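You operate a simulated robot arm through the tools that you are given. There is no shell and no other tool. Be economical: measure what you need, move in short steps, check, and stop when the job is done.

You are at the controls of a simulated robot arm. One attempt, no reset.

## Task
Fill the clear bottle to its 150 mark: one pull at 100, then one at 50.
Fine: turn it clear of the nozzle afterwards; the others stay empty.

The check looks at the end state, three seconds after you hand in, the way a careful person would. Anything else that was tipped, shoved, dropped, spilled or broken makes it a failure.

## Robot
A 7-joint arm with a two-finger parallel gripper, fixed in place. Base frame: the origin is at the foot of the arm, x ahead of it, y to its left, z up; the work surface is at about z = 861. Readings come in mm, degrees, newtons and seconds.
With the tool pointing down near the work surface it reaches from about 240 to 680 mm from the base axis. Its first joint turns from -66.0 to 66.0 degrees. Payload 2.4 kg.
Tool frame: the origin (TCP) lies between the finger pads and is the grasp point; the fingertips stand 30 mm ahead of it; z points along the fingers, y is the line along which they close. Largest opening 94 mm; finger width 28, thickness 10; the body of the gripper, 50 by 96 mm, starts 55 mm behind the TCP.
Orientation is told as [roll, pitch, yaw] about the base's x, y, z axes, in that order, counted from this pose: with the fingers straight down and closing along the base's y, the tool's x points along the base's -x, its y along +y and its z along -z.

## Interface
- The arm moves only by the tool play_rows. Its argument "plan" is a list of rows, each a list of 6 numbers: the shift along the tool's x, y, z in mm, then the turn, a rotation vector about the tool's x, y, z in degrees. In form: [[dx, dy, dz, rx, ry, rz], ...]. A call has 1 to 20 rows; each row is the pose to reach, as a shift and turn from the pose commanded when the call began, along the tool's axes at that moment. "gripper" is the finger opening in mm, from 0 to 94, set as the call begins (left out, the last holds). Rows are played at 5 a second. More than 50 mm and 8.6 degrees between two rows, or a gripper value outside its range, and nothing of the call is played. Where a pose cannot be reached the arm comes as near as it can. A force on the tool above 40 N (or 10 N above the force at the start of the call, whichever is more), or a blocked arm, ends the call early, and 0.2 s more pass. The fingers move at their own pace (about 153 mm/s each) and stop on an object; they squeeze with about 35 N. The grip force told is the motor's: it shows also when the fingers shut on nothing. Time passes only in rows, and 0.2 s behind the last, so rows that repeat a pose let the fingers close. The reply holds the time, the measured pose of the TCP, the force on the tool along the base axes, the opening and the grip force, in the units named above and with some noise, with the torque about the TCP (base axes, N m) and any sound that the robot's microphone picked up, and new pictures: "views" is both (left out), scene, wrist or none.
- Cameras (640 x 400 px; columns grow to the right, rows downward): "scene" is fixed at [63.4, 488.3, 1431.4]; the picture's right is [-0.58, -0.81, 0.00], its down [-0.43, 0.31, -0.85] and it looks along [0.69, -0.49, -0.53] (base axes); focal length 314 px, centre (320, 200). "wrist" rides on the gripper at [76, 14, -102] in the tool frame; the picture's right is [-0.18, 0.98, 0.00], its down [-0.75, -0.14, -0.64] and it looks along [-0.63, -0.12, 0.77] (tool axes); focal length 243 px, centre (320, 200). There is no depth. A picture from a camera that has moved, and an enlarged one, comes with that camera's place and axes in the base frame and with its lens. The place of the scene camera against the robot may be out by one fixed shift of up to 25 mm in any direction.
- inspect(camera, box): a new picture of the part [left, top, right, bottom] of that camera's present view, enlarged. No time passes.
- finish_job(): hands the job in; it is judged then, once.

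Go step by step. Nothing tells you positions but the pictures and the camera data: compare them with the known pose of the tool, close in by small moves and look again before you grip or let go. The budget is 120 turns and 200 pictures, counting those below and the enlarged ones. Unless the task says otherwise, let go and move clear before handing in, and close with one line.

The tools are called after "Request:" as name(argument=value, ...) on one line, values as JSON. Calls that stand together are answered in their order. play_rows: Moves the arm, as the interface text tells. Its arguments: {"type":"object","properties":{"plan":{"type":"array","items":{"type":"array","items":{"type":"number"}}},"gripper":{"type":"number"},"views":{"type":"string","enum":["both","scene","wrist","none"]}},"required":["plan"]} The other tools are called the same way: inspect (camera, box) takes an enlarged picture of a part of a camera's view; finish_job () hands the job in.

At the start:

```text
t: 0.0
eef_pos: [434.5, -7.0, 1230.9]
ee_rot: [-0.1, 0.0, 0.0]
wrist_force: [-0.5, 0.0, 0.4]
ft_torque: [-0.01, 0.0, -0.02]
finger_gap: 93.9
grip_force: 0.0
```

scene: 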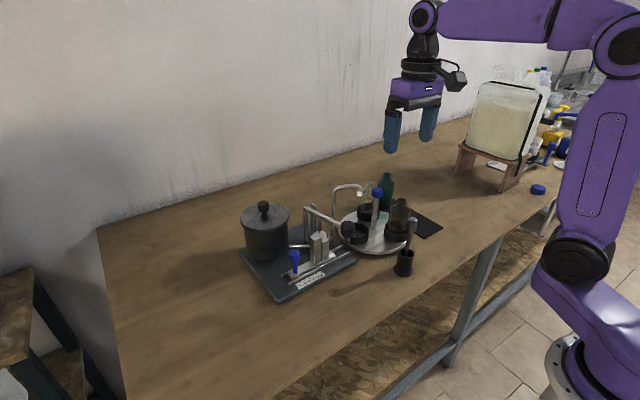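
wrist: 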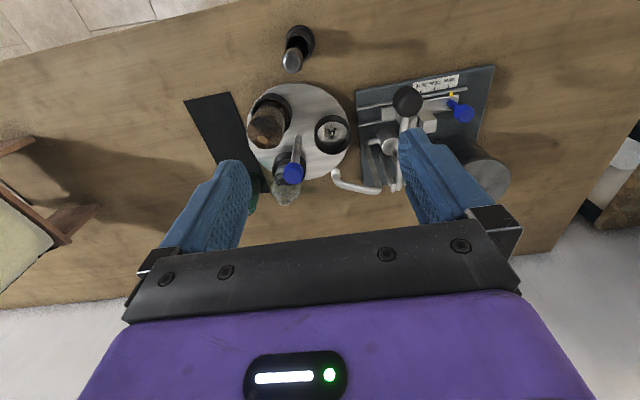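

I see a dispenser device with a tank, a lever/slide, a nozzle and a turntable with bottles. I'll look closer before moving.

Request:
inspect(camera="scene", box=[220, 160, 460, 310])

Request:
inspect(camera="wrist", box=[180, 10, 540, 235])

```text
2.67 times, centred on (340, 235) of scene
camera zoom: at [63.4, 488.3, 1431.4], right [-0.58, -0.81, 0.0], down [-0.43, 0.31, -0.85], along [0.69, -0.49, -0.53], focal length 836 px, centre (267, 107)
```

zoom: 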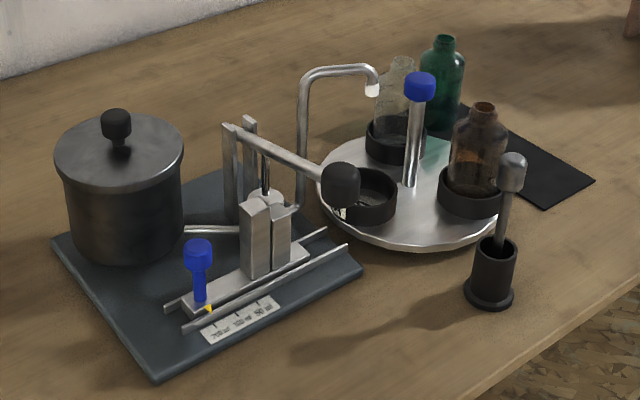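

```text
1.78 times, centred on (360, 122) of wrist
camera zoom: at [358.9, 6.2, 1332.8], right [0.18, 0.98, 0.0], down [0.75, -0.14, 0.64], along [0.63, -0.12, -0.77], focal length 431 px, centre (249, 338)
```

zoom: 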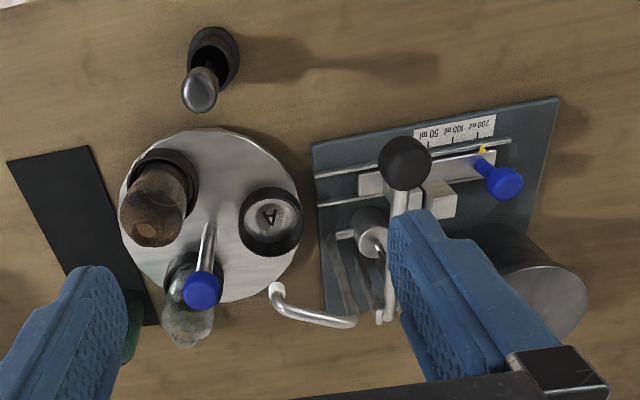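

Request:
inspect(camera="wrist", box=[350, 60, 510, 160])

Request:
inspect(camera="scene", box=[270, 220, 366, 300])

Request:
inspect(camera="scene", box=[325, 165, 445, 260])

```text
4.00 times, centred on (430, 110) of wrist
camera zoom: at [358.9, 6.2, 1332.8], right [0.18, 0.98, 0.0], down [0.75, -0.14, 0.64], along [0.63, -0.12, -0.77], focal length 970 px, centre (-120, 560)
```

zoom: 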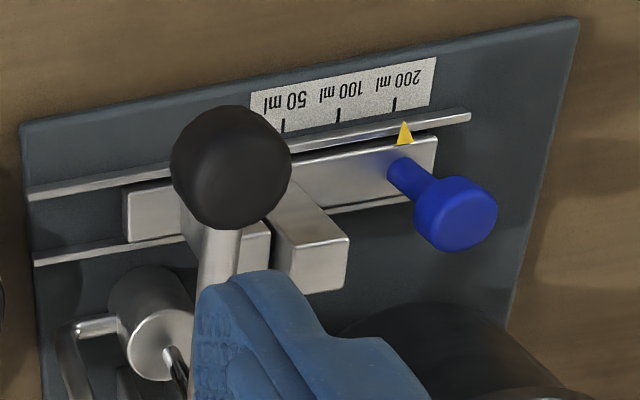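

```text
5.00 times, centred on (318, 260) of scene
camera zoom: at [63.4, 488.3, 1431.4], right [-0.58, -0.81, 0.0], down [-0.43, 0.31, -0.85], along [0.69, -0.49, -0.53], focal length 1567 px, centre (330, -100)
```

zoom: 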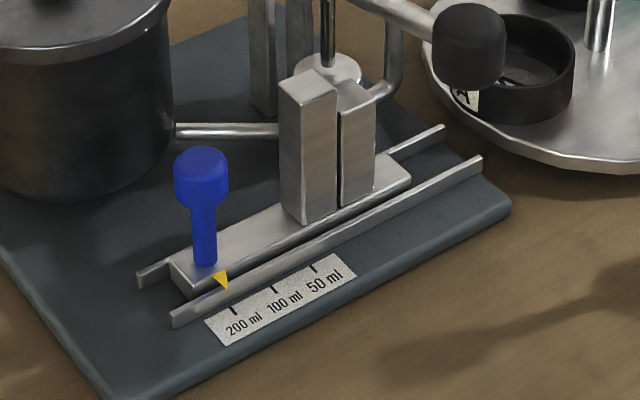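

```text
4.21 times, centred on (385, 212) of scene
camera zoom: at [63.4, 488.3, 1431.4], right [-0.58, -0.81, 0.0], down [-0.43, 0.31, -0.85], along [0.69, -0.49, -0.53], focal length 1320 px, centre (46, 147)
```

zoom: 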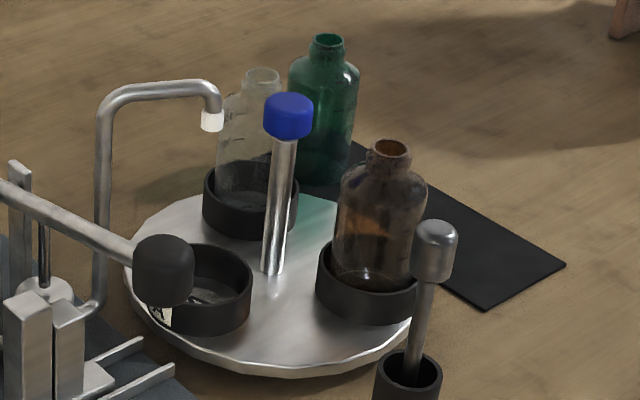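

Slider sits at 200; the turntable has cup A (empty), brown and clear bottles, with a blue-topped centre post. I'll move closer for a better second view for triangulating.

Request:
play_rows(plan=[[-20, -18, 30, 0, 0, 0], [-40, -36, 60, 0, 0, 0], [-65, -60, 100, 0, 0, 0], [-65, -60, 100, 0, 0, 0]], views="wrist")

```text
refused: row 3 steps farther than a row can; nothing moved
```

Request:
play_rows(plan=[[-16, -15, 25, 0, 0, 0], [-32, -30, 50, 0, 0, 0], [-48, -45, 75, 0, 0, 0], [-65, -60, 100, 0, 0, 0], [-65, -60, 100, 0, 0, 0]], views="wrist")

```text
t: 1.2
eef_pos: [500.9, -66.6, 1129.7]
ee_rot: [0.0, 0.1, 0.0]
wrist_force: [0.4, 0.1, -0.8]
ft_torque: [-0.01, -0.01, -0.01]
finger_gap: 94.3
grip_force: 0.1
camera wrist: at [424.9, -53.7, 1232.0], right [0.18, 0.98, 0.0], down [0.75, -0.14, 0.64], along [0.63, -0.12, -0.77], focal length 243 px, centre (320, 200)
```

wrist: 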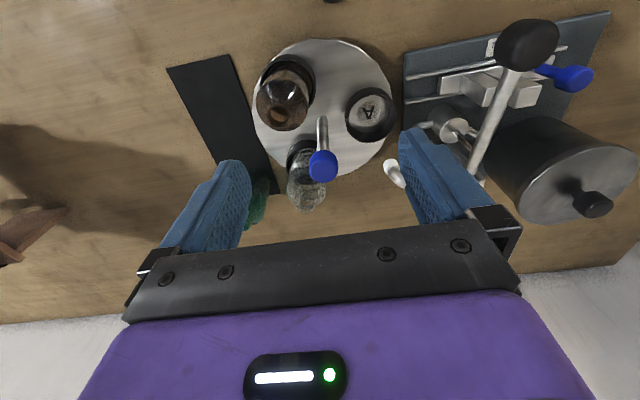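

Triangulating: post knob about (572,-78,992), nozzle about (568,-8,1013), right over cup A; so the clear bottle needs a +120° turn. I'll go above the knob with yaw −60°.

Request:
play_rows(plan=[[-9, -1, 9, 0, 0, 7.5], [-18, -3, 18, 0, 0, 15], [-27, -4, 27, 0, 0, 22.5], [-36, -6, 35, 0, 0, 30], [-45, -7, 44, 0, 0, 37.5], [-54, -9, 53, 0, 0, 45], [-63, -10, 62, 0, 0, 52.5], [-71, -11.4, 70, 0, 0, 60], [-71, -11.4, 70, 0, 0, 60]], gripper=50)

```text
t: 3.2
eef_pos: [572.4, -77.5, 1060.5]
ee_rot: [0.0, 0.1, -60.1]
wrist_force: [0.0, 0.5, -0.4]
ft_torque: [-0.01, -0.02, -0.01]
finger_gap: 50.2
grip_force: 0.0
camera wrist: at [545.6, -5.9, 1162.9], right [0.94, 0.33, 0.0], down [0.25, -0.72, 0.64], along [0.21, -0.61, -0.77], focal length 243 px, centre (320, 200)
```

scene: 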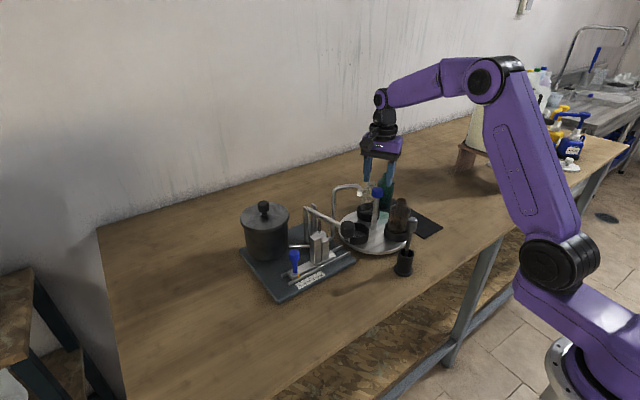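
wrist: 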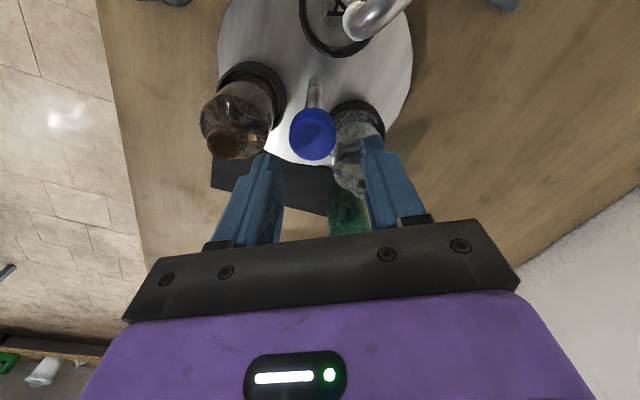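

Request:
play_rows(plan=[[5.3, -6.2, 0, 0, 0, 0], [5.3, -6.2, 15, 0, 0, 0], [5.3, -6.2, 28, 0, 0, 0], [5.3, -6.2, 28, 0, 0, 0]], views="wrist")

Request:
inspect(camera="scene", box=[320, 130, 440, 260])

```text
t: 4.2
eef_pos: [563.5, -76.6, 1032.8]
ee_rot: [0.1, 0.0, -60.0]
wrist_force: [-0.2, -0.1, 0.6]
ft_torque: [-0.02, -0.01, 0.02]
finger_gap: 49.6
grip_force: 0.1
camera wrist: at [536.8, -4.7, 1134.7], right [0.94, 0.33, 0.0], down [0.25, -0.72, 0.64], along [0.21, -0.61, -0.77], focal length 243 px, centre (320, 200)
```

wrist: 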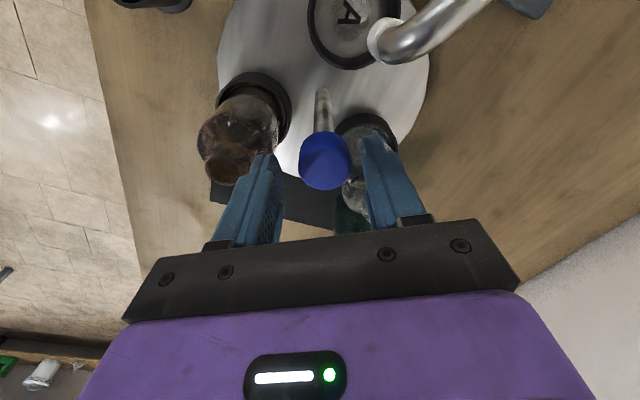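

```text
3.08 times, centred on (380, 195) of scene
camera zoom: at [63.4, 488.3, 1431.4], right [-0.58, -0.81, 0.0], down [-0.43, 0.31, -0.85], along [0.69, -0.49, -0.53], focal length 964 px, centre (135, 215)
```

zoom: 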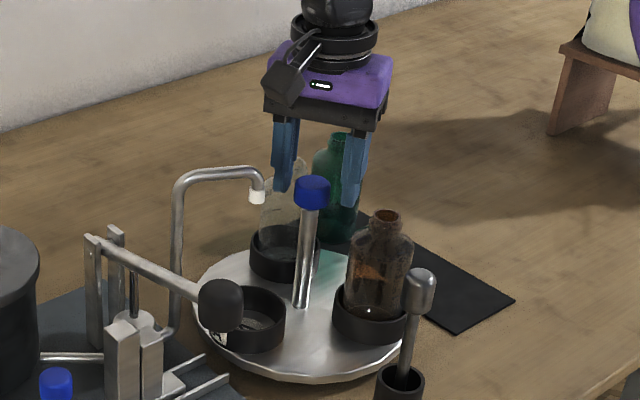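

The knob lies between the fingers at about z 1000. Descending and gripping it.

Request:
play_rows(plan=[[-2.9, 0, 12, 0, 0, 0], [-2.9, 0, 24, 0, 0, 0], [-2.9, 0, 34, 0, 0, 0], [-2.9, 0, 34, 0, 0, 0]], views="both")

```text
t: 5.2
eef_pos: [564.6, -80.5, 998.9]
ee_rot: [-0.1, 0.1, -60.0]
wrist_force: [-0.1, 0.3, -0.2]
ft_torque: [0.01, -0.02, 0.0]
finger_gap: 49.9
grip_force: 0.1
camera wrist: at [538.6, -7.4, 1101.2], right [0.94, 0.33, 0.0], down [0.25, -0.72, 0.64], along [0.21, -0.61, -0.77], focal length 243 px, centre (320, 200)
```

scene: 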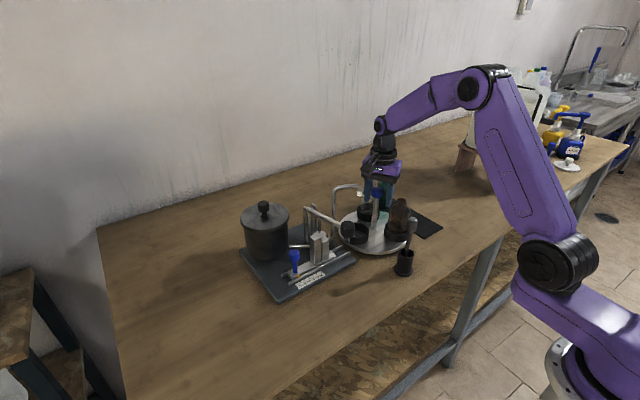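
wrist: 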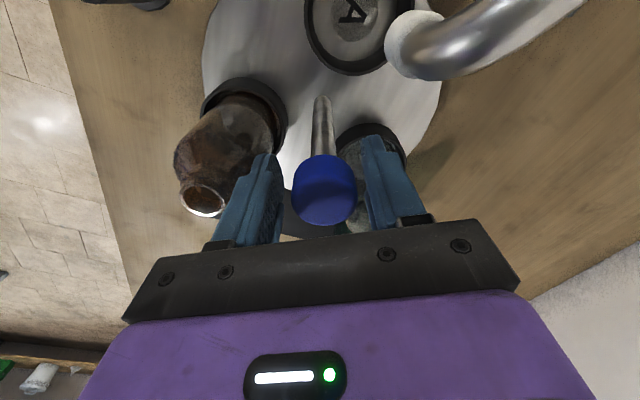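

Request:
play_rows(plan=[[0, 0, 0, 0, 0, 0], [0, 0, 0, 0, 0, 0], [0, 0, 0, 0, 0, 0]], gripper=10, views="wrist")

```text
t: 6.0
eef_pos: [566.6, -77.9, 999.9]
ee_rot: [0.1, -0.1, -60.0]
wrist_force: [21.1, 10.9, -6.0]
ft_torque: [-0.96, 0.1, -0.17]
finger_gap: 32.0
grip_force: 44.6
camera wrist: at [540.0, -5.6, 1101.3], right [0.94, 0.33, 0.0], down [0.25, -0.72, 0.64], along [0.22, -0.61, -0.77], focal length 243 px, centre (320, 200)
```

wrist: 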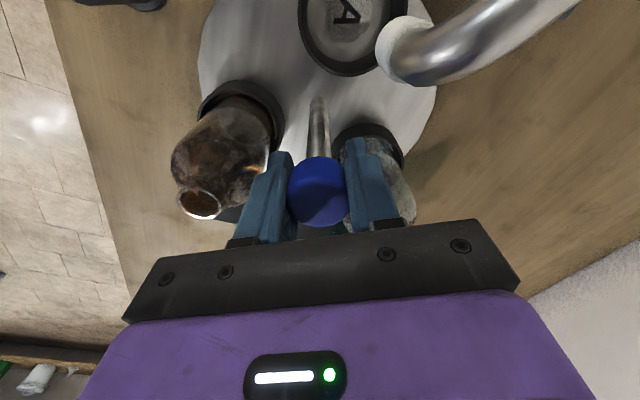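

Gripped; a lateral force shows I'm slightly off centre along the closing axis, so I relax it.

Request:
play_rows(plan=[[0, 2.5, 0, 0, 0, 0], [0, 2.5, 0, 0, 0, 0]], views="none")

```text
t: 6.6
eef_pos: [566.5, -78.4, 997.8]
ee_rot: [0.0, 0.0, -60.0]
wrist_force: [4.8, 10.2, 5.4]
ft_torque: [-0.31, -0.28, -0.09]
finger_gap: 32.0
grip_force: 44.8
```

Request:
play_rows(plan=[[1, 1.2, 0, 0, 0, -5], [1, 1.2, 0, 0, 0, -10], [1, 1.2, 0, 0, 0, -15], [1, 1.2, 0, 0, 0, -20], [1, 1.2, 0, 0, 0, -25], [1, 1.2, 0, 0, 0, -30], [1, 1.2, 0, 0, 0, -30]], views="both")

```text
t: 8.2
eef_pos: [566.6, -76.5, 1000.1]
ee_rot: [0.0, -0.1, -29.9]
wrist_force: [-0.2, 5.6, 15.3]
ft_torque: [0.13, -0.04, 0.04]
finger_gap: 31.9
grip_force: 44.8
camera wrist: at [508.2, -27.1, 1101.2], right [0.65, 0.76, 0.0], down [0.58, -0.5, 0.64], along [0.49, -0.42, -0.77], focal length 243 px, centre (320, 200)
```

scene: 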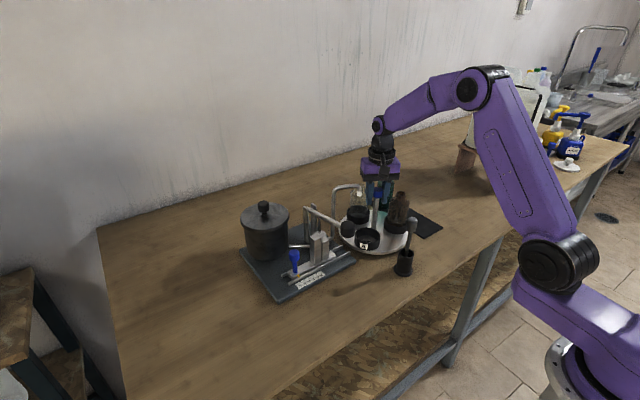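
wrist: 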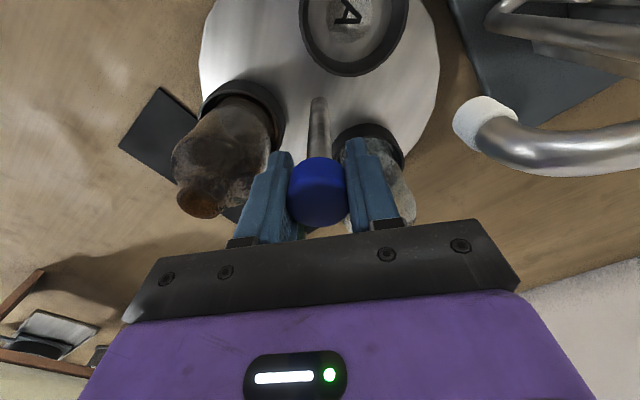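

The turntable follows without slip. Continuing a further 90°.

Request:
play_rows(plan=[[0, 0, 0, 0, 0, -5], [0, 0, 0, 0, 0, -10], [0, 0, 0, 0, 0, -15], [0, 0, 0, 0, 0, -20], [0, 0, 0, 0, 0, -25], [0, 0, 0, 0, 0, -30], [0, 0, 0, 0, 0, -35], [0, 0, 0, 0, 0, -40], [0, 0, 0, 0, 0, -45], [0, 0, 0, 0, 0, -50], [0, 0, 0, 0, 0, -55], [0, 0, 0, 0, 0, -60], [0, 0, 0, 0, 0, -66], [0, 0, 0, 0, 0, -72], [0, 0, 0, 0, 0, -78], [0, 0, 0, 0, 0, -83], [0, 0, 0, 0, 0, -87], [0, 0, 0, 0, 0, -90], [0, 0, 0, 0, 0, -90]], views="both")

Request:
inspect(camera="scene", box=[310, 165, 450, 265])

```text
t: 12.2
eef_pos: [566.0, -73.6, 1000.1]
ee_rot: [0.2, 0.0, 60.2]
wrist_force: [-18.8, 24.9, 20.0]
ft_torque: [-0.56, -0.45, -0.14]
finger_gap: 31.8
grip_force: 44.9
camera wrist: at [516.2, -133.7, 1101.1], right [-0.76, 0.65, 0.0], down [0.5, 0.58, 0.64], along [0.41, 0.49, -0.77], focal length 243 px, centre (320, 200)
```

scene: 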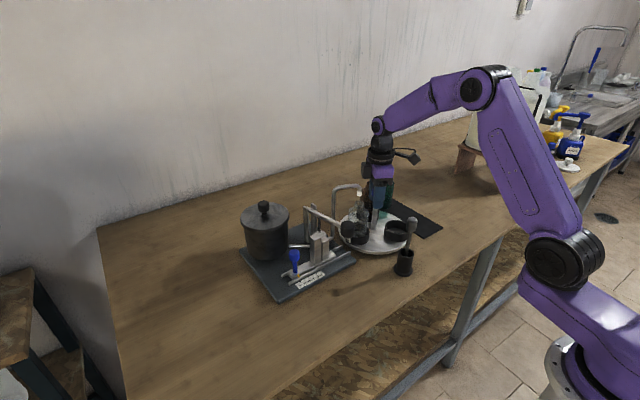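
wrist: 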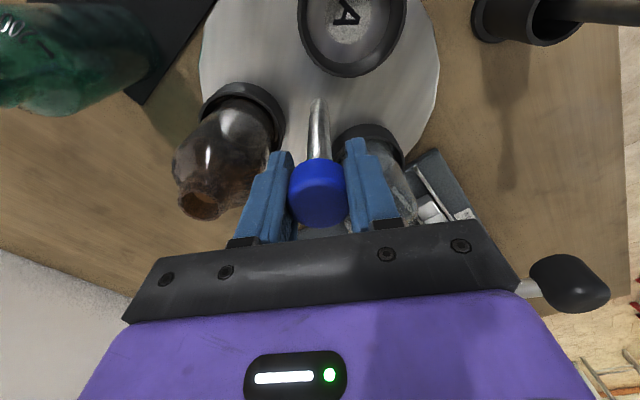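

```text
4.00 times, centred on (380, 215) of scene
camera zoom: at [62.4, 489.1, 1431.1], right [-0.58, -0.81, 0.0], down [-0.43, 0.31, -0.85], along [0.69, -0.49, -0.53], focal length 1254 px, centre (80, 140)
```

zoom: 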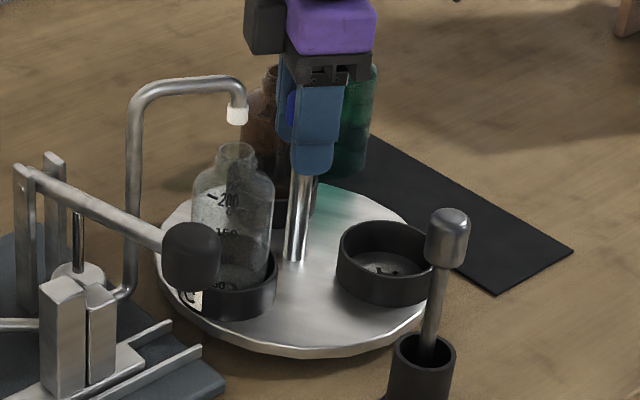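

The clear bottle appears under the nozzle. Releasing the knob, rising and checking alignment.

Request:
play_rows(plan=[[0, 0, 0, 0, 0, 0], [0, 0, 0, 0, 0, 0], [0, 0, 0, 0, 0, 0], [0, 0, -20, 0, 0, 0], [0, 0, -45, 0, 0, 0], [0, 0, -75, 0, 0, 0], [0, 0, -105, 0, 0, 0], [0, 0, -105, 0, 0, 0]], gripper=48, views="both")

Request:
inspect(camera="scene", box=[310, 165, 450, 265])

```text
t: 14.0
eef_pos: [567.4, -76.0, 1104.4]
ee_rot: [0.0, 0.0, 60.0]
wrist_force: [0.1, -0.5, 0.3]
ft_torque: [-0.05, 0.0, 0.03]
finger_gap: 47.9
grip_force: 0.0
camera wrist: at [516.3, -136.0, 1206.2], right [-0.76, 0.65, 0.0], down [0.5, 0.58, 0.64], along [0.42, 0.49, -0.77], focal length 243 px, centre (320, 200)
```

scene: 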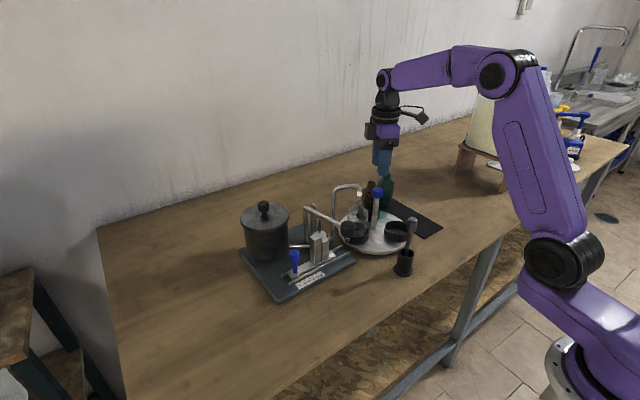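
wrist: 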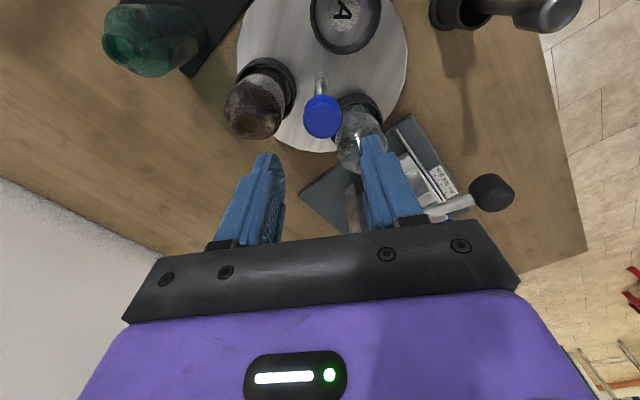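

```text
4.00 times, centred on (380, 215) of scene
camera zoom: at [63.4, 488.3, 1431.4], right [-0.58, -0.81, 0.0], down [-0.43, 0.31, -0.85], along [0.69, -0.49, -0.53], focal length 1254 px, centre (80, 140)
```

zoom: 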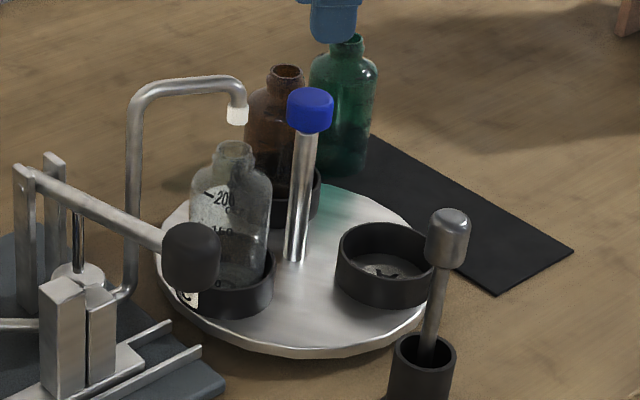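

The bottle mouth sits under the nozzle in the scene view. Moving up and over the dispenser (yaw back to 0) to check alignment and locate lever and slider.

Request:
play_rows(plan=[[0, 0, -32, 0, 0, 0], [0, 0, -64, 0, 0, 0], [0, 0, -96, 0, 0, 0], [-18, 17, -96, 0, 0, 7.5], [-36, 34, -96, 0, 0, 15], [-55, 52, -96, 0, 0, 22.5], [-73, 69, -96, 0, 0, 30], [-91, 87, -96, 0, 0, 37.5], [-110, 104, -96, 0, 0, 45], [-128, 121, -96, 0, 0, 52.5], [-146.2, 138.7, -96, 0, 0, 60], [-146.2, 138.7, -96, 0, 0, 60]], gripper=94, views="none")

Request:
inspect(camera="wrist", box=[160, 20, 480, 220])

```text
t: 16.6
eef_pos: [518.5, 119.8, 1199.5]
ee_rot: [0.0, 0.0, -0.1]
wrist_force: [-1.2, 0.1, -0.1]
ft_torque: [0.01, -0.02, -0.02]
finger_gap: 94.0
grip_force: 0.1
```

```text
2.00 times, centred on (320, 120) of wrist
camera zoom: at [443.3, 132.1, 1300.9], right [0.19, 0.98, 0.0], down [0.75, -0.14, 0.64], along [0.63, -0.12, -0.77], focal length 485 px, centre (320, 360)
```

zoom: 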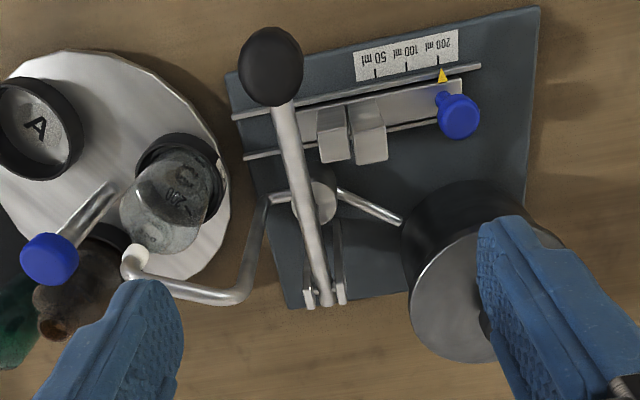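

Bottle mouth and nozzle agree within a few mm. The slider knob is near (545, 209, 937), the lever knob near (481, 99, 1010). Moving above the slider knob.

Request:
play_rows(plan=[[-9, 30, 20, 0, 0, 0], [-18, 60, 40, 0, 0, 0], [-26.5, 90, 65, 0, 0, 0], [-26.5, 90, 100, 0, 0, 0], [-26.5, 90, 140, 0, 0, 0], [-26.5, 90, 180, 0, 0, 0], [-26.5, 90, 200, 0, 0, 0], [-26.5, 90, 200, 0, 0, 0]], gripper=46, views="both")

```text
t: 18.4
eef_pos: [545.1, 210.1, 1000.0]
ee_rot: [0.0, 0.0, 0.0]
wrist_force: [-0.4, 0.1, -0.3]
ft_torque: [0.02, 0.0, 0.05]
finger_gap: 46.0
grip_force: 0.0
camera wrist: at [469.3, 223.0, 1101.4], right [0.18, 0.98, 0.0], down [0.75, -0.14, 0.64], along [0.63, -0.12, -0.77], focal length 243 px, centre (320, 200)
```

scene: 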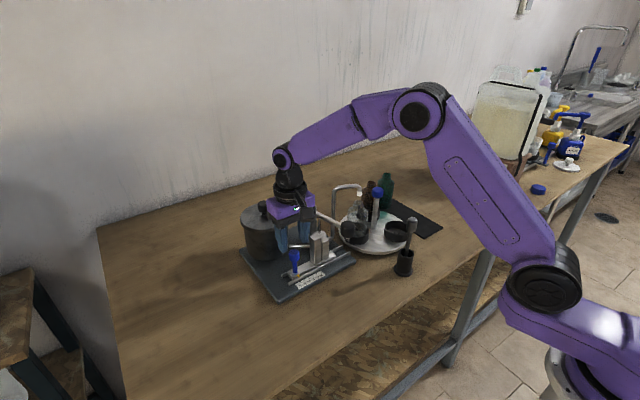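
wrist: 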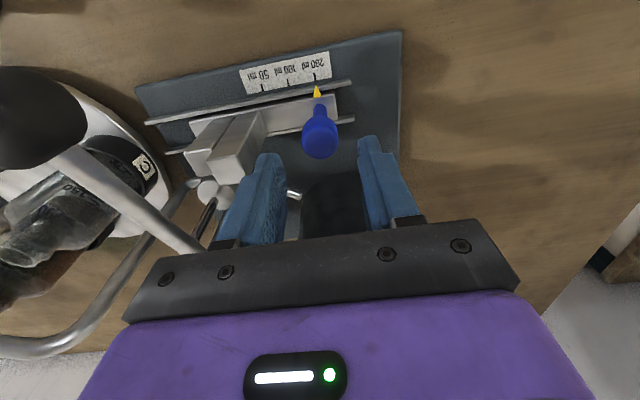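

Request:
play_rows(plan=[[0, -1.5, 20, 0, 0, 0], [0, -1.5, 40, 0, 0, 0], [0, -1.5, 60, 0, 0, 0], [0, -1.5, 60, 0, 0, 0]], views="both")

```text
t: 19.4
eef_pos: [544.6, 207.5, 939.9]
ee_rot: [0.1, -0.1, 0.0]
wrist_force: [0.4, 0.3, -0.1]
ft_torque: [0.01, -0.02, 0.0]
finger_gap: 46.0
grip_force: 0.0
camera wrist: at [469.8, 221.1, 1041.7], right [0.18, 0.98, 0.0], down [0.75, -0.14, 0.64], along [0.63, -0.12, -0.77], focal length 243 px, centre (320, 200)
```

scene: 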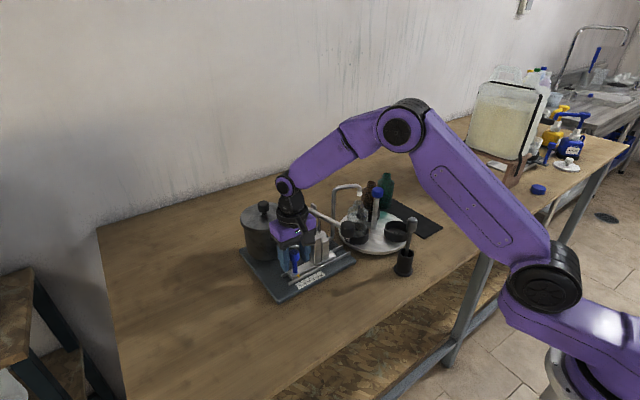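
wrist: 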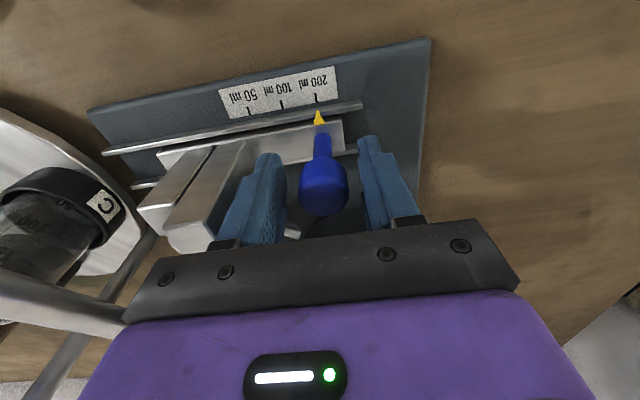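

Request:
play_rows(plan=[[0, 0, 0, 0, 0, 0], [0, 0, 0, 0, 0, 0], [0, 0, 0, 0, 0, 0]], gripper=8, views="none")

Request:
play_rows(plan=[[0, -6, 0, 0, 0, 0], [0, -12, 0, 0, 0, 0], [0, -18, 0, 0, 0, 0], [0, -24, 0, 0, 0, 0], [0, -24, 0, 0, 0, 0]], views="none")

Request:
inspect(camera="wrist", box=[160, 60, 400, 210])

```text
t: 20.2
eef_pos: [545.6, 208.6, 939.5]
ee_rot: [-0.1, -0.1, 0.0]
wrist_force: [1.0, 4.1, -4.2]
ft_torque: [-0.28, -0.45, -0.04]
finger_gap: 25.9
grip_force: 44.9
```

```text
t: 21.4
eef_pos: [546.5, 183.7, 939.2]
ee_rot: [0.0, 0.1, 0.0]
wrist_force: [0.6, 3.3, 1.2]
ft_torque: [-0.2, 1.27, -0.14]
finger_gap: 25.5
grip_force: 45.4
```

```text
2.67 times, centred on (280, 135) of wrist
camera zoom: at [470.0, 197.1, 1041.8], right [0.18, 0.98, 0.0], down [0.75, -0.14, 0.64], along [0.63, -0.12, -0.77], focal length 647 px, centre (427, 373)
```

zoom: 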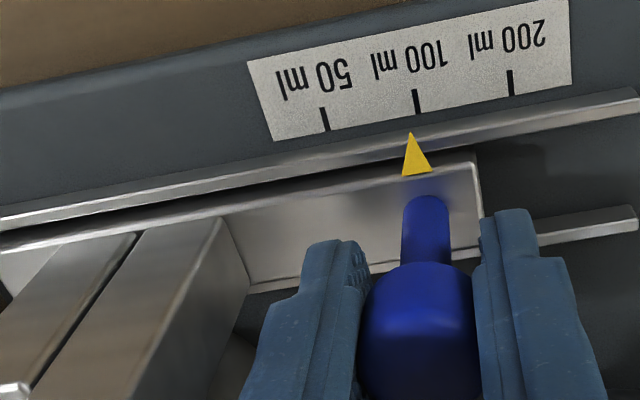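

Pointer is at the 100 mark. Releasing, rising and moving above the lever knob.

Request:
play_rows(plan=[[0, 0, 0, 0, 0, 0], [0, 0, 0, 0, 0, 0], [0, 0, -30, 0, 0, 0], [0, 0, -70, 0, 0, 0], [0, 0, -110, 0, 0, 0], [0, 0, -150, 0, 0, 0], [21, -28, -150, 0, 0, 0], [42, -56, -150, 0, 0, 0], [64, -85, -150, 0, 0, 0], [64, -85, -150, 0, 0, 0]], gripper=46, views="both")

Request:
inspect(camera="scene", box=[230, 160, 430, 310])

```text
t: 23.6
eef_pos: [480.5, 99.0, 1089.8]
ee_rot: [-0.1, 0.0, 0.0]
wrist_force: [0.4, 0.5, 0.9]
ft_torque: [-0.01, 0.02, -0.03]
finger_gap: 46.1
grip_force: 0.0
camera wrist: at [406.0, 111.8, 1191.7], right [0.18, 0.98, 0.0], down [0.75, -0.14, 0.64], along [0.63, -0.12, -0.77], focal length 243 px, centre (320, 200)
```

scene: 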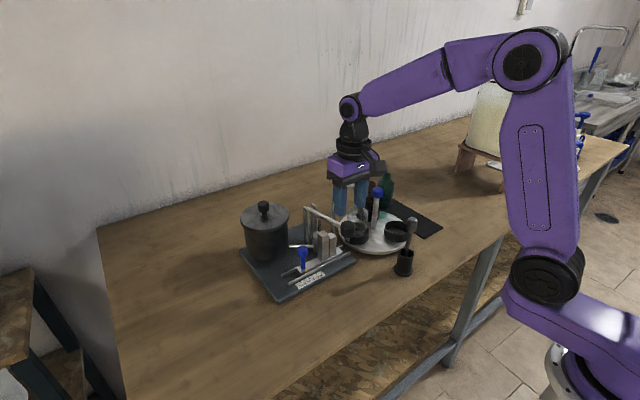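
wrist: 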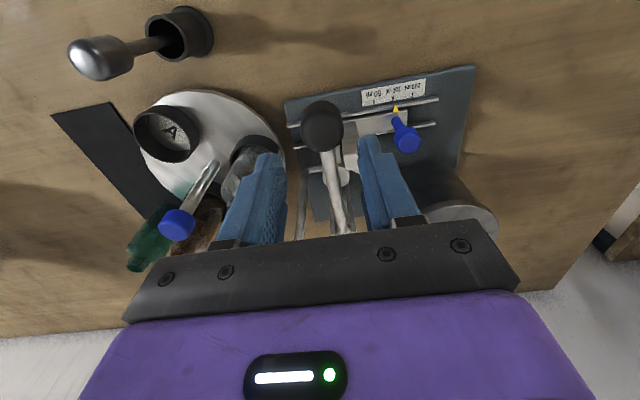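

```text
2.67 times, centred on (330, 235) of scene
camera zoom: at [63.4, 488.3, 1431.4], right [-0.58, -0.81, 0.0], down [-0.43, 0.31, -0.85], along [0.69, -0.49, -0.53], focal length 836 px, centre (293, 107)
```

zoom: 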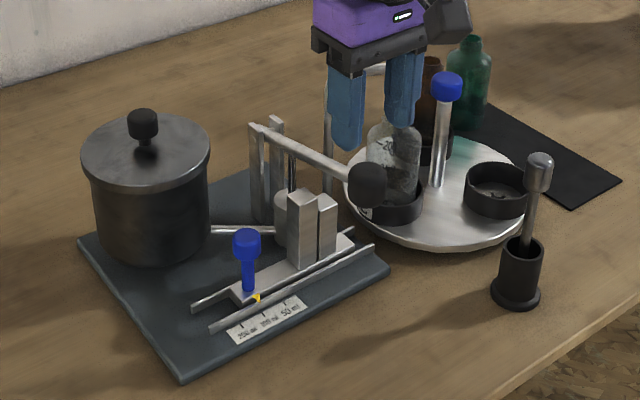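

Request:
play_rows(plan=[[0, 0, 0, 0, 0, 0], [0, 0, 25, 0, 0, 0], [0, 0, 45, 0, 0, 0], [0, 0, 45, 0, 0, 0]], gripper=74, views="wrist")

Request:
inspect(camera="scene", box=[270, 160, 430, 280])

```text
t: 24.6
eef_pos: [482.5, 99.3, 1043.3]
ee_rot: [0.0, -0.1, 0.0]
wrist_force: [0.0, 0.3, 0.4]
ft_torque: [0.03, 0.03, 0.01]
finger_gap: 74.0
grip_force: 0.0
camera wrist: at [406.4, 111.9, 1146.3], right [0.18, 0.98, 0.0], down [0.75, -0.14, 0.64], along [0.63, -0.12, -0.77], focal length 243 px, centre (320, 200)
```

wrist: 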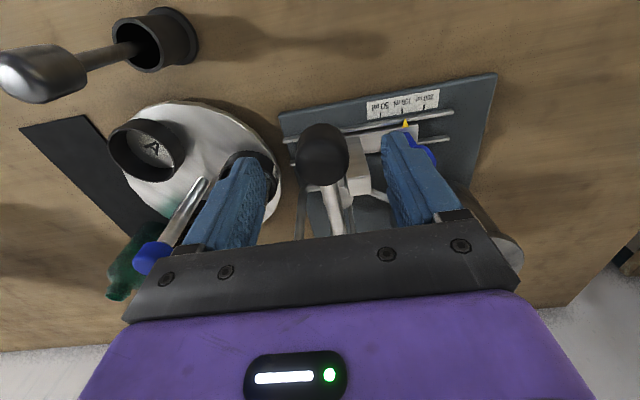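

```text
3.33 times, centred on (350, 220) of scene
camera zoom: at [63.4, 488.3, 1431.4], right [-0.58, -0.81, 0.0], down [-0.43, 0.31, -0.85], along [0.69, -0.49, -0.53], focal length 1045 px, centre (220, 133)
```

zoom: 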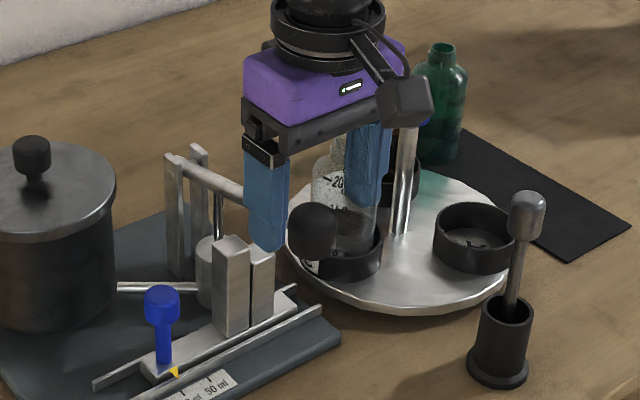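

Request:
play_rows(plan=[[2, 0.5, 15, 0, 0, 0], [2, 0.5, 31, 0, 0, 0], [2, 0.5, 31, 0, 0, 0]], views="both")

```text
t: 25.4
eef_pos: [480.9, 100.3, 1013.3]
ee_rot: [0.1, 0.0, 0.0]
wrist_force: [0.0, -0.4, -1.2]
ft_torque: [-0.01, -0.04, 0.0]
finger_gap: 73.9
grip_force: 0.0
camera wrist: at [404.3, 112.5, 1115.4], right [0.18, 0.98, 0.0], down [0.75, -0.14, 0.64], along [0.63, -0.12, -0.77], focal length 243 px, centre (320, 200)
```

scene: 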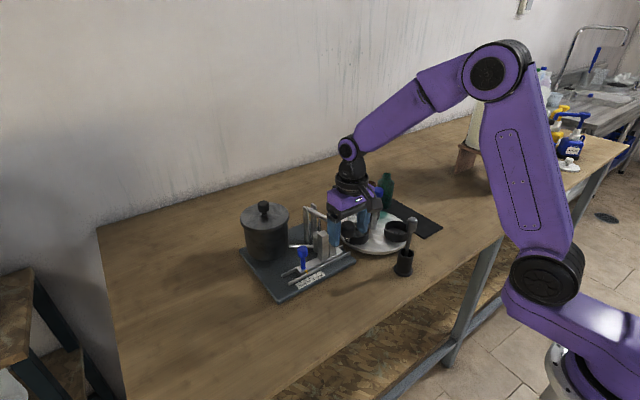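
wrist: 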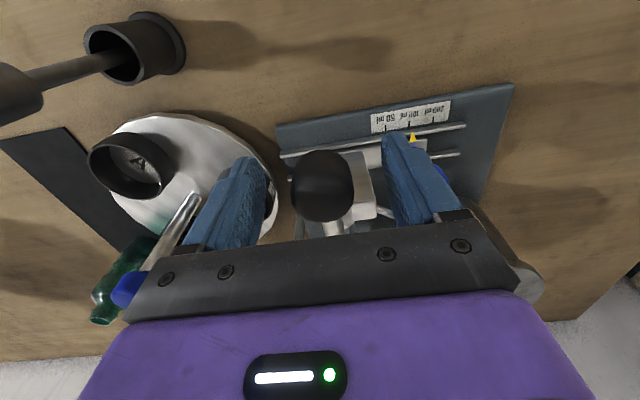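

The knob is centred at the TCP. Gripping.

Request:
play_rows(plan=[[0, 0, 0, 0, 0, 0], [0, 0, 0, 0, 0, 0], [0, 0, 0, 0, 0, 0]], gripper=15, views="none")

```text
t: 26.2
eef_pos: [480.4, 99.2, 1014.6]
ee_rot: [0.1, 0.0, 0.0]
wrist_force: [1.9, 4.8, -1.4]
ft_torque: [0.06, 0.14, 0.08]
finger_gap: 33.8
grip_force: 45.1
```

Request:
play_rows(plan=[[1.5, 0, 5, 0, 0, 0], [2.8, 0, 10, 0, 0, 0], [4, 0, 15, 0, 0, 0], [5, 0, 20, 0, 0, 0]], views="none")

Request:
inspect(camera="scene", box=[270, 160, 430, 280])

```text
t: 27.2
eef_pos: [477.5, 99.5, 995.1]
ee_rot: [0.1, -0.5, 0.0]
wrist_force: [16.1, 5.3, 6.4]
ft_torque: [0.02, -1.41, 0.06]
finger_gap: 33.5
grip_force: 44.9
```

```text
3.33 times, centred on (350, 220) of scene
camera zoom: at [63.7, 488.4, 1431.3], right [-0.58, -0.81, 0.0], down [-0.43, 0.31, -0.85], along [0.69, -0.49, -0.53], focal length 1045 px, centre (220, 133)
```

zoom: 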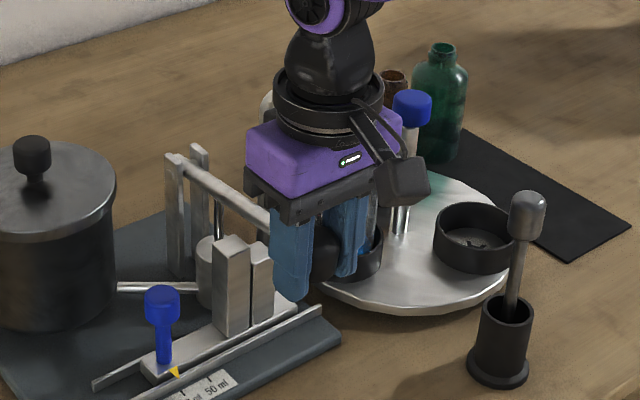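

The lever moves with the grip. Continuing down in small steps until the stop.

Request:
play_rows(plan=[[-2.5, 0, 4, 0, 0, 0], [-2.5, 0, 8, 0, 0, 0], [-2.5, 0, 12, 0, 0, 0], [-2.5, 0, 16, 0, 0, 0], [-2.5, 0, 20, 0, 0, 0]], views="none")

Request:
inspect(camera="scene", box=[270, 160, 430, 280])

```text
t: 28.4
eef_pos: [478.3, 99.9, 973.6]
ee_rot: [0.0, 0.1, 0.1]
wrist_force: [4.7, 7.9, 6.9]
ft_torque: [0.07, -1.08, 0.04]
finger_gap: 33.7
grip_force: 44.8
```

```text
3.33 times, centred on (350, 220) of scene
camera zoom: at [63.3, 488.5, 1431.3], right [-0.58, -0.81, 0.0], down [-0.43, 0.31, -0.85], along [0.69, -0.49, -0.53], focal length 1045 px, centre (220, 133)
```

zoom: 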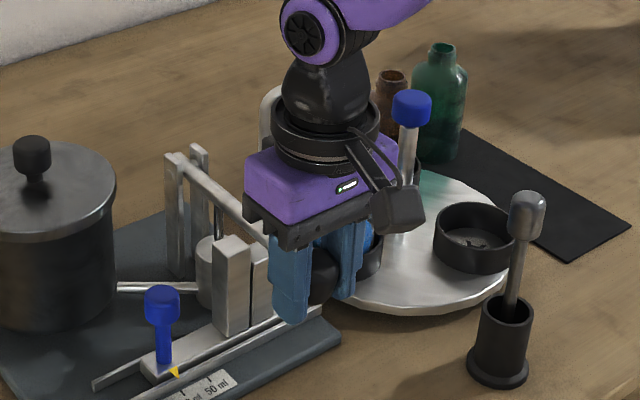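

Request:
play_rows(plan=[[0, 0, 3, 0, 0, 0], [-0.5, 0, 6, 0, 0, 0], [-1, 0, 9, 0, 0, 0], [-1.5, 0, 12, 0, 0, 0], [-2, 0, 15, 0, 0, 0], [-2.5, 0, 18, 0, 0, 0]], views="wrist")

Request:
inspect(camera="scene", box=[270, 160, 430, 280])

```text
t: 29.8
eef_pos: [480.1, 100.2, 955.3]
ee_rot: [0.1, 0.1, 0.0]
wrist_force: [-3.5, 8.8, 7.4]
ft_torque: [-0.03, -1.07, 0.01]
finger_gap: 33.3
grip_force: 45.0
camera wrist: at [404.2, 113.1, 1057.6], right [0.18, 0.98, 0.0], down [0.76, -0.14, 0.64], along [0.63, -0.12, -0.77], focal length 243 px, centre (320, 200)
```

wrist: 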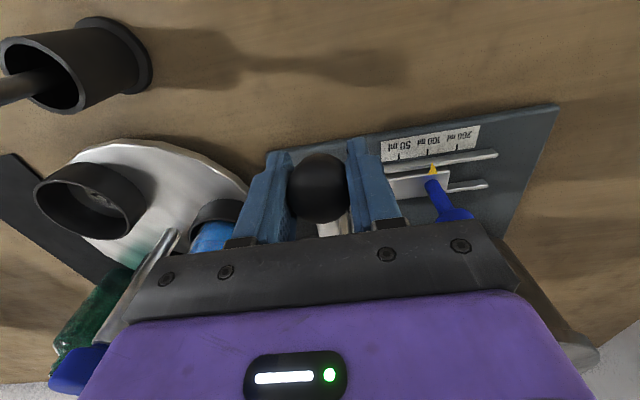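

```text
3.33 times, centred on (350, 220) of scene
camera zoom: at [63.1, 488.5, 1431.3], right [-0.58, -0.81, 0.0], down [-0.43, 0.31, -0.85], along [0.69, -0.49, -0.53], focal length 1045 px, centre (220, 133)
```

zoom: 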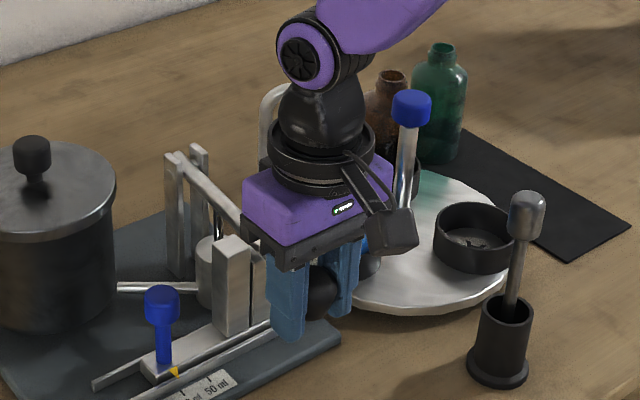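

Blue liquid is flowing into the clear bottle. Continuing to the stop.

Request:
play_rows(plan=[[-0.6, 0, 3, 0, 0, 0], [-1.4, 0, 6, 0, 0, 0], [-2.2, 0, 9, 0, 0, 0], [-3, 0, 12, 0, 0, 0], [-4, 0, 15, 0, 0, 0], [-5, 0, 18, 0, 0, 0]], views="none")

Request:
inspect(camera="scene", box=[270, 160, 430, 280])

```text
t: 31.2
eef_pos: [483.6, 100.0, 938.1]
ee_rot: [0.0, 0.1, 0.1]
wrist_force: [-19.8, 12.3, 29.4]
ft_torque: [-0.07, -0.04, -0.02]
finger_gap: 33.8
grip_force: 44.7
```

```text
3.33 times, centred on (350, 220) of scene
camera zoom: at [62.3, 488.5, 1431.3], right [-0.58, -0.81, 0.0], down [-0.43, 0.31, -0.85], along [0.69, -0.49, -0.53], focal length 1045 px, centre (220, 133)
```

zoom: 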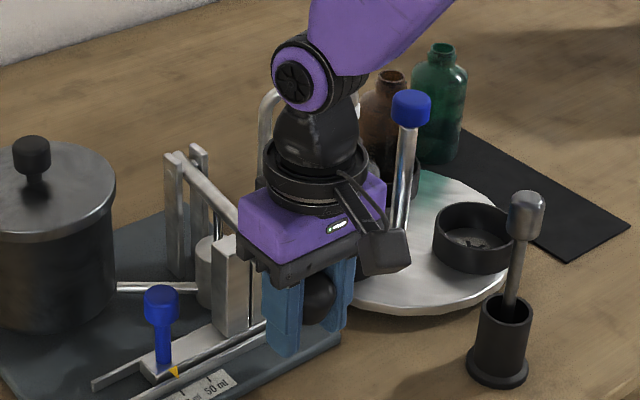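

Request:
play_rows(plan=[[1, 0, 2, 0, 0, 0], [1, 0, 4, 0, 0, 0], [1, 0, 4, 0, 0, 0]], views="none")

Request:
inspect(camera="wrist", box=[120, 120, 520, 300])

```text
t: 32.0
eef_pos: [484.2, 100.4, 934.4]
ee_rot: [0.0, 0.0, 0.0]
wrist_force: [-17.1, 14.1, 28.0]
ft_torque: [-0.13, -0.07, -0.03]
finger_gap: 33.6
grip_force: 44.7
```

```text
1.60 times, centred on (320, 210) of wrist
camera zoom: at [407.7, 113.0, 1036.2], right [0.18, 0.98, 0.0], down [0.75, -0.14, 0.64], along [0.63, -0.12, -0.77], focal length 388 px, centre (320, 184)
```

zoom: 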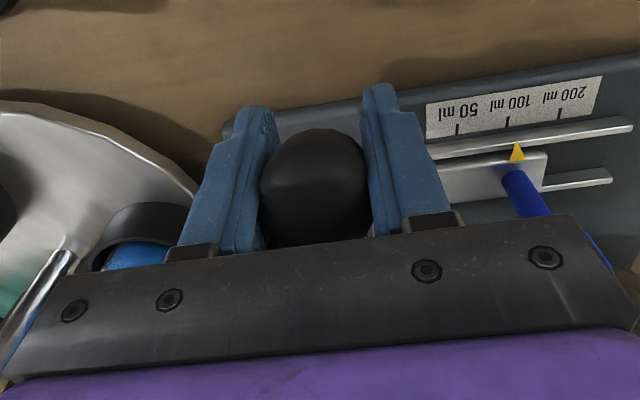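

The fingers slid down over the knob, so the lever is at its stop. I'll open the fingers to see whether the lever stays or springs back.

Request:
play_rows(plan=[[0, 0, 0, 0, 0, 0], [0, 0, 0, 0, 0, 0], [0, 0, 0, 0, 0, 0]], gripper=70, views="wrist")

Request:
inspect(camera="scene", box=[270, 160, 430, 280])

```text
t: 32.8
eef_pos: [484.4, 98.5, 934.6]
ee_rot: [0.1, 0.0, 0.0]
wrist_force: [-0.1, 0.2, 0.0]
ft_torque: [0.0, 0.03, -0.02]
finger_gap: 70.0
grip_force: 0.0
camera wrist: at [408.7, 112.2, 1035.8], right [0.18, 0.98, 0.0], down [0.75, -0.14, 0.64], along [0.63, -0.12, -0.77], focal length 243 px, centre (320, 200)
```

wrist: 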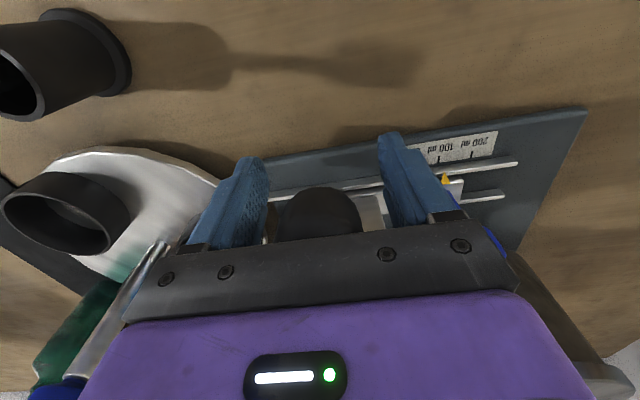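

```text
3.33 times, centred on (350, 220) of scene
camera zoom: at [63.4, 488.3, 1431.4], right [-0.58, -0.81, 0.0], down [-0.43, 0.31, -0.85], along [0.69, -0.49, -0.53], focal length 1045 px, centre (220, 133)
```

zoom: 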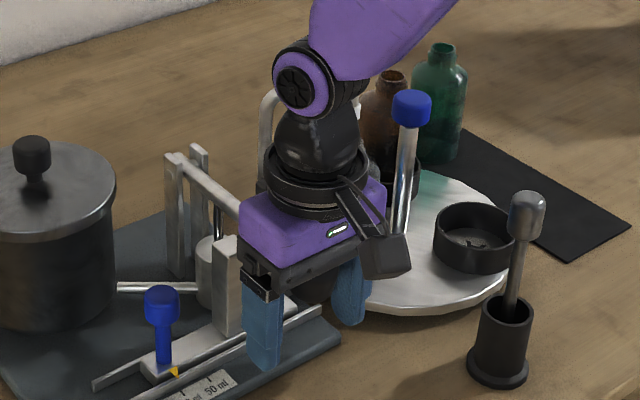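

The lever seems to spring up. Rising clear.

Request:
play_rows(plan=[[0, 0, -30, 0, 0, 0], [0, 0, -65, 0, 0, 0], [0, 0, -100, 0, 0, 0], [0, 0, -140, 0, 0, 0], [0, 0, -175, 0, 0, 0], [0, 0, -175, 0, 0, 0]], views="wrist")

Request:
inspect(camera="scene", box=[270, 160, 430, 280])

```text
t: 34.2
eef_pos: [483.5, 98.6, 1109.9]
ee_rot: [0.0, 0.0, 0.1]
wrist_force: [-0.6, 0.0, -0.9]
ft_torque: [0.0, 0.0, 0.02]
finger_gap: 70.3
grip_force: 0.1
camera wrist: at [408.7, 112.4, 1211.8], right [0.18, 0.98, 0.0], down [0.75, -0.14, 0.64], along [0.63, -0.12, -0.77], focal length 243 px, centre (320, 200)
```

wrist: 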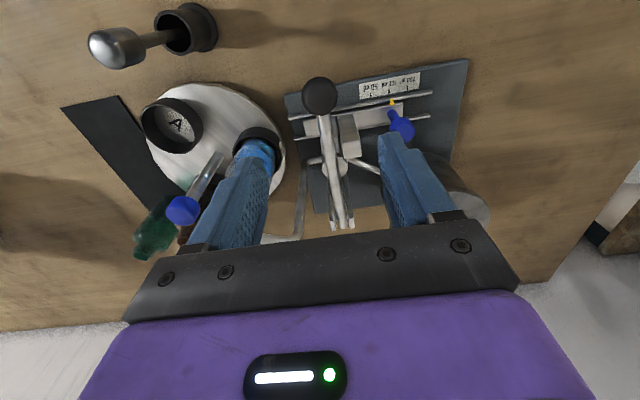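

```text
3.33 times, centred on (350, 220) of scene
camera zoom: at [63.3, 488.3, 1431.4], right [-0.58, -0.81, 0.0], down [-0.43, 0.31, -0.85], along [0.69, -0.49, -0.53], focal length 1045 px, centre (220, 133)
```

zoom: 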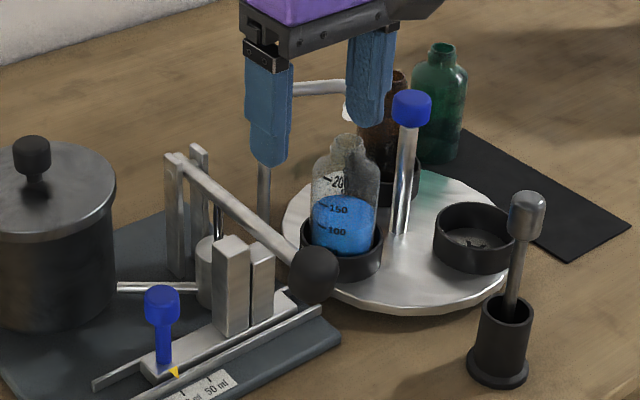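

Request:
inspect(camera="scene", box=[350, 190, 394, 250])

Request:
inspect(camera="wrist", box=[270, 60, 430, 200])

```text
6.67 times, centred on (372, 220) of scene
camera zoom: at [63.3, 488.3, 1431.4], right [-0.58, -0.81, 0.0], down [-0.43, 0.31, -0.85], along [0.69, -0.49, -0.53], focal length 2090 px, centre (-27, 67)
```

zoom: 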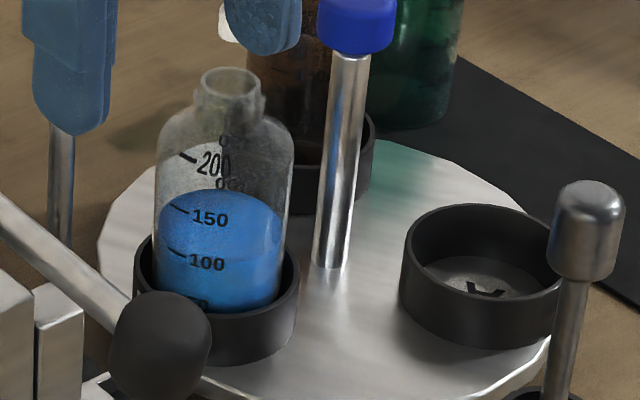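

```text
2.86 times, centred on (350, 130) of wrist
camera zoom: at [408.7, 112.4, 1211.8], right [0.18, 0.98, 0.0], down [0.75, -0.14, 0.64], along [0.63, -0.12, -0.77], focal length 693 px, centre (234, 400)
```

zoom: 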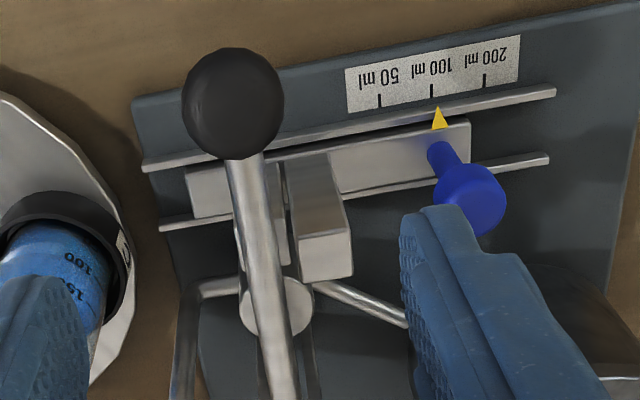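

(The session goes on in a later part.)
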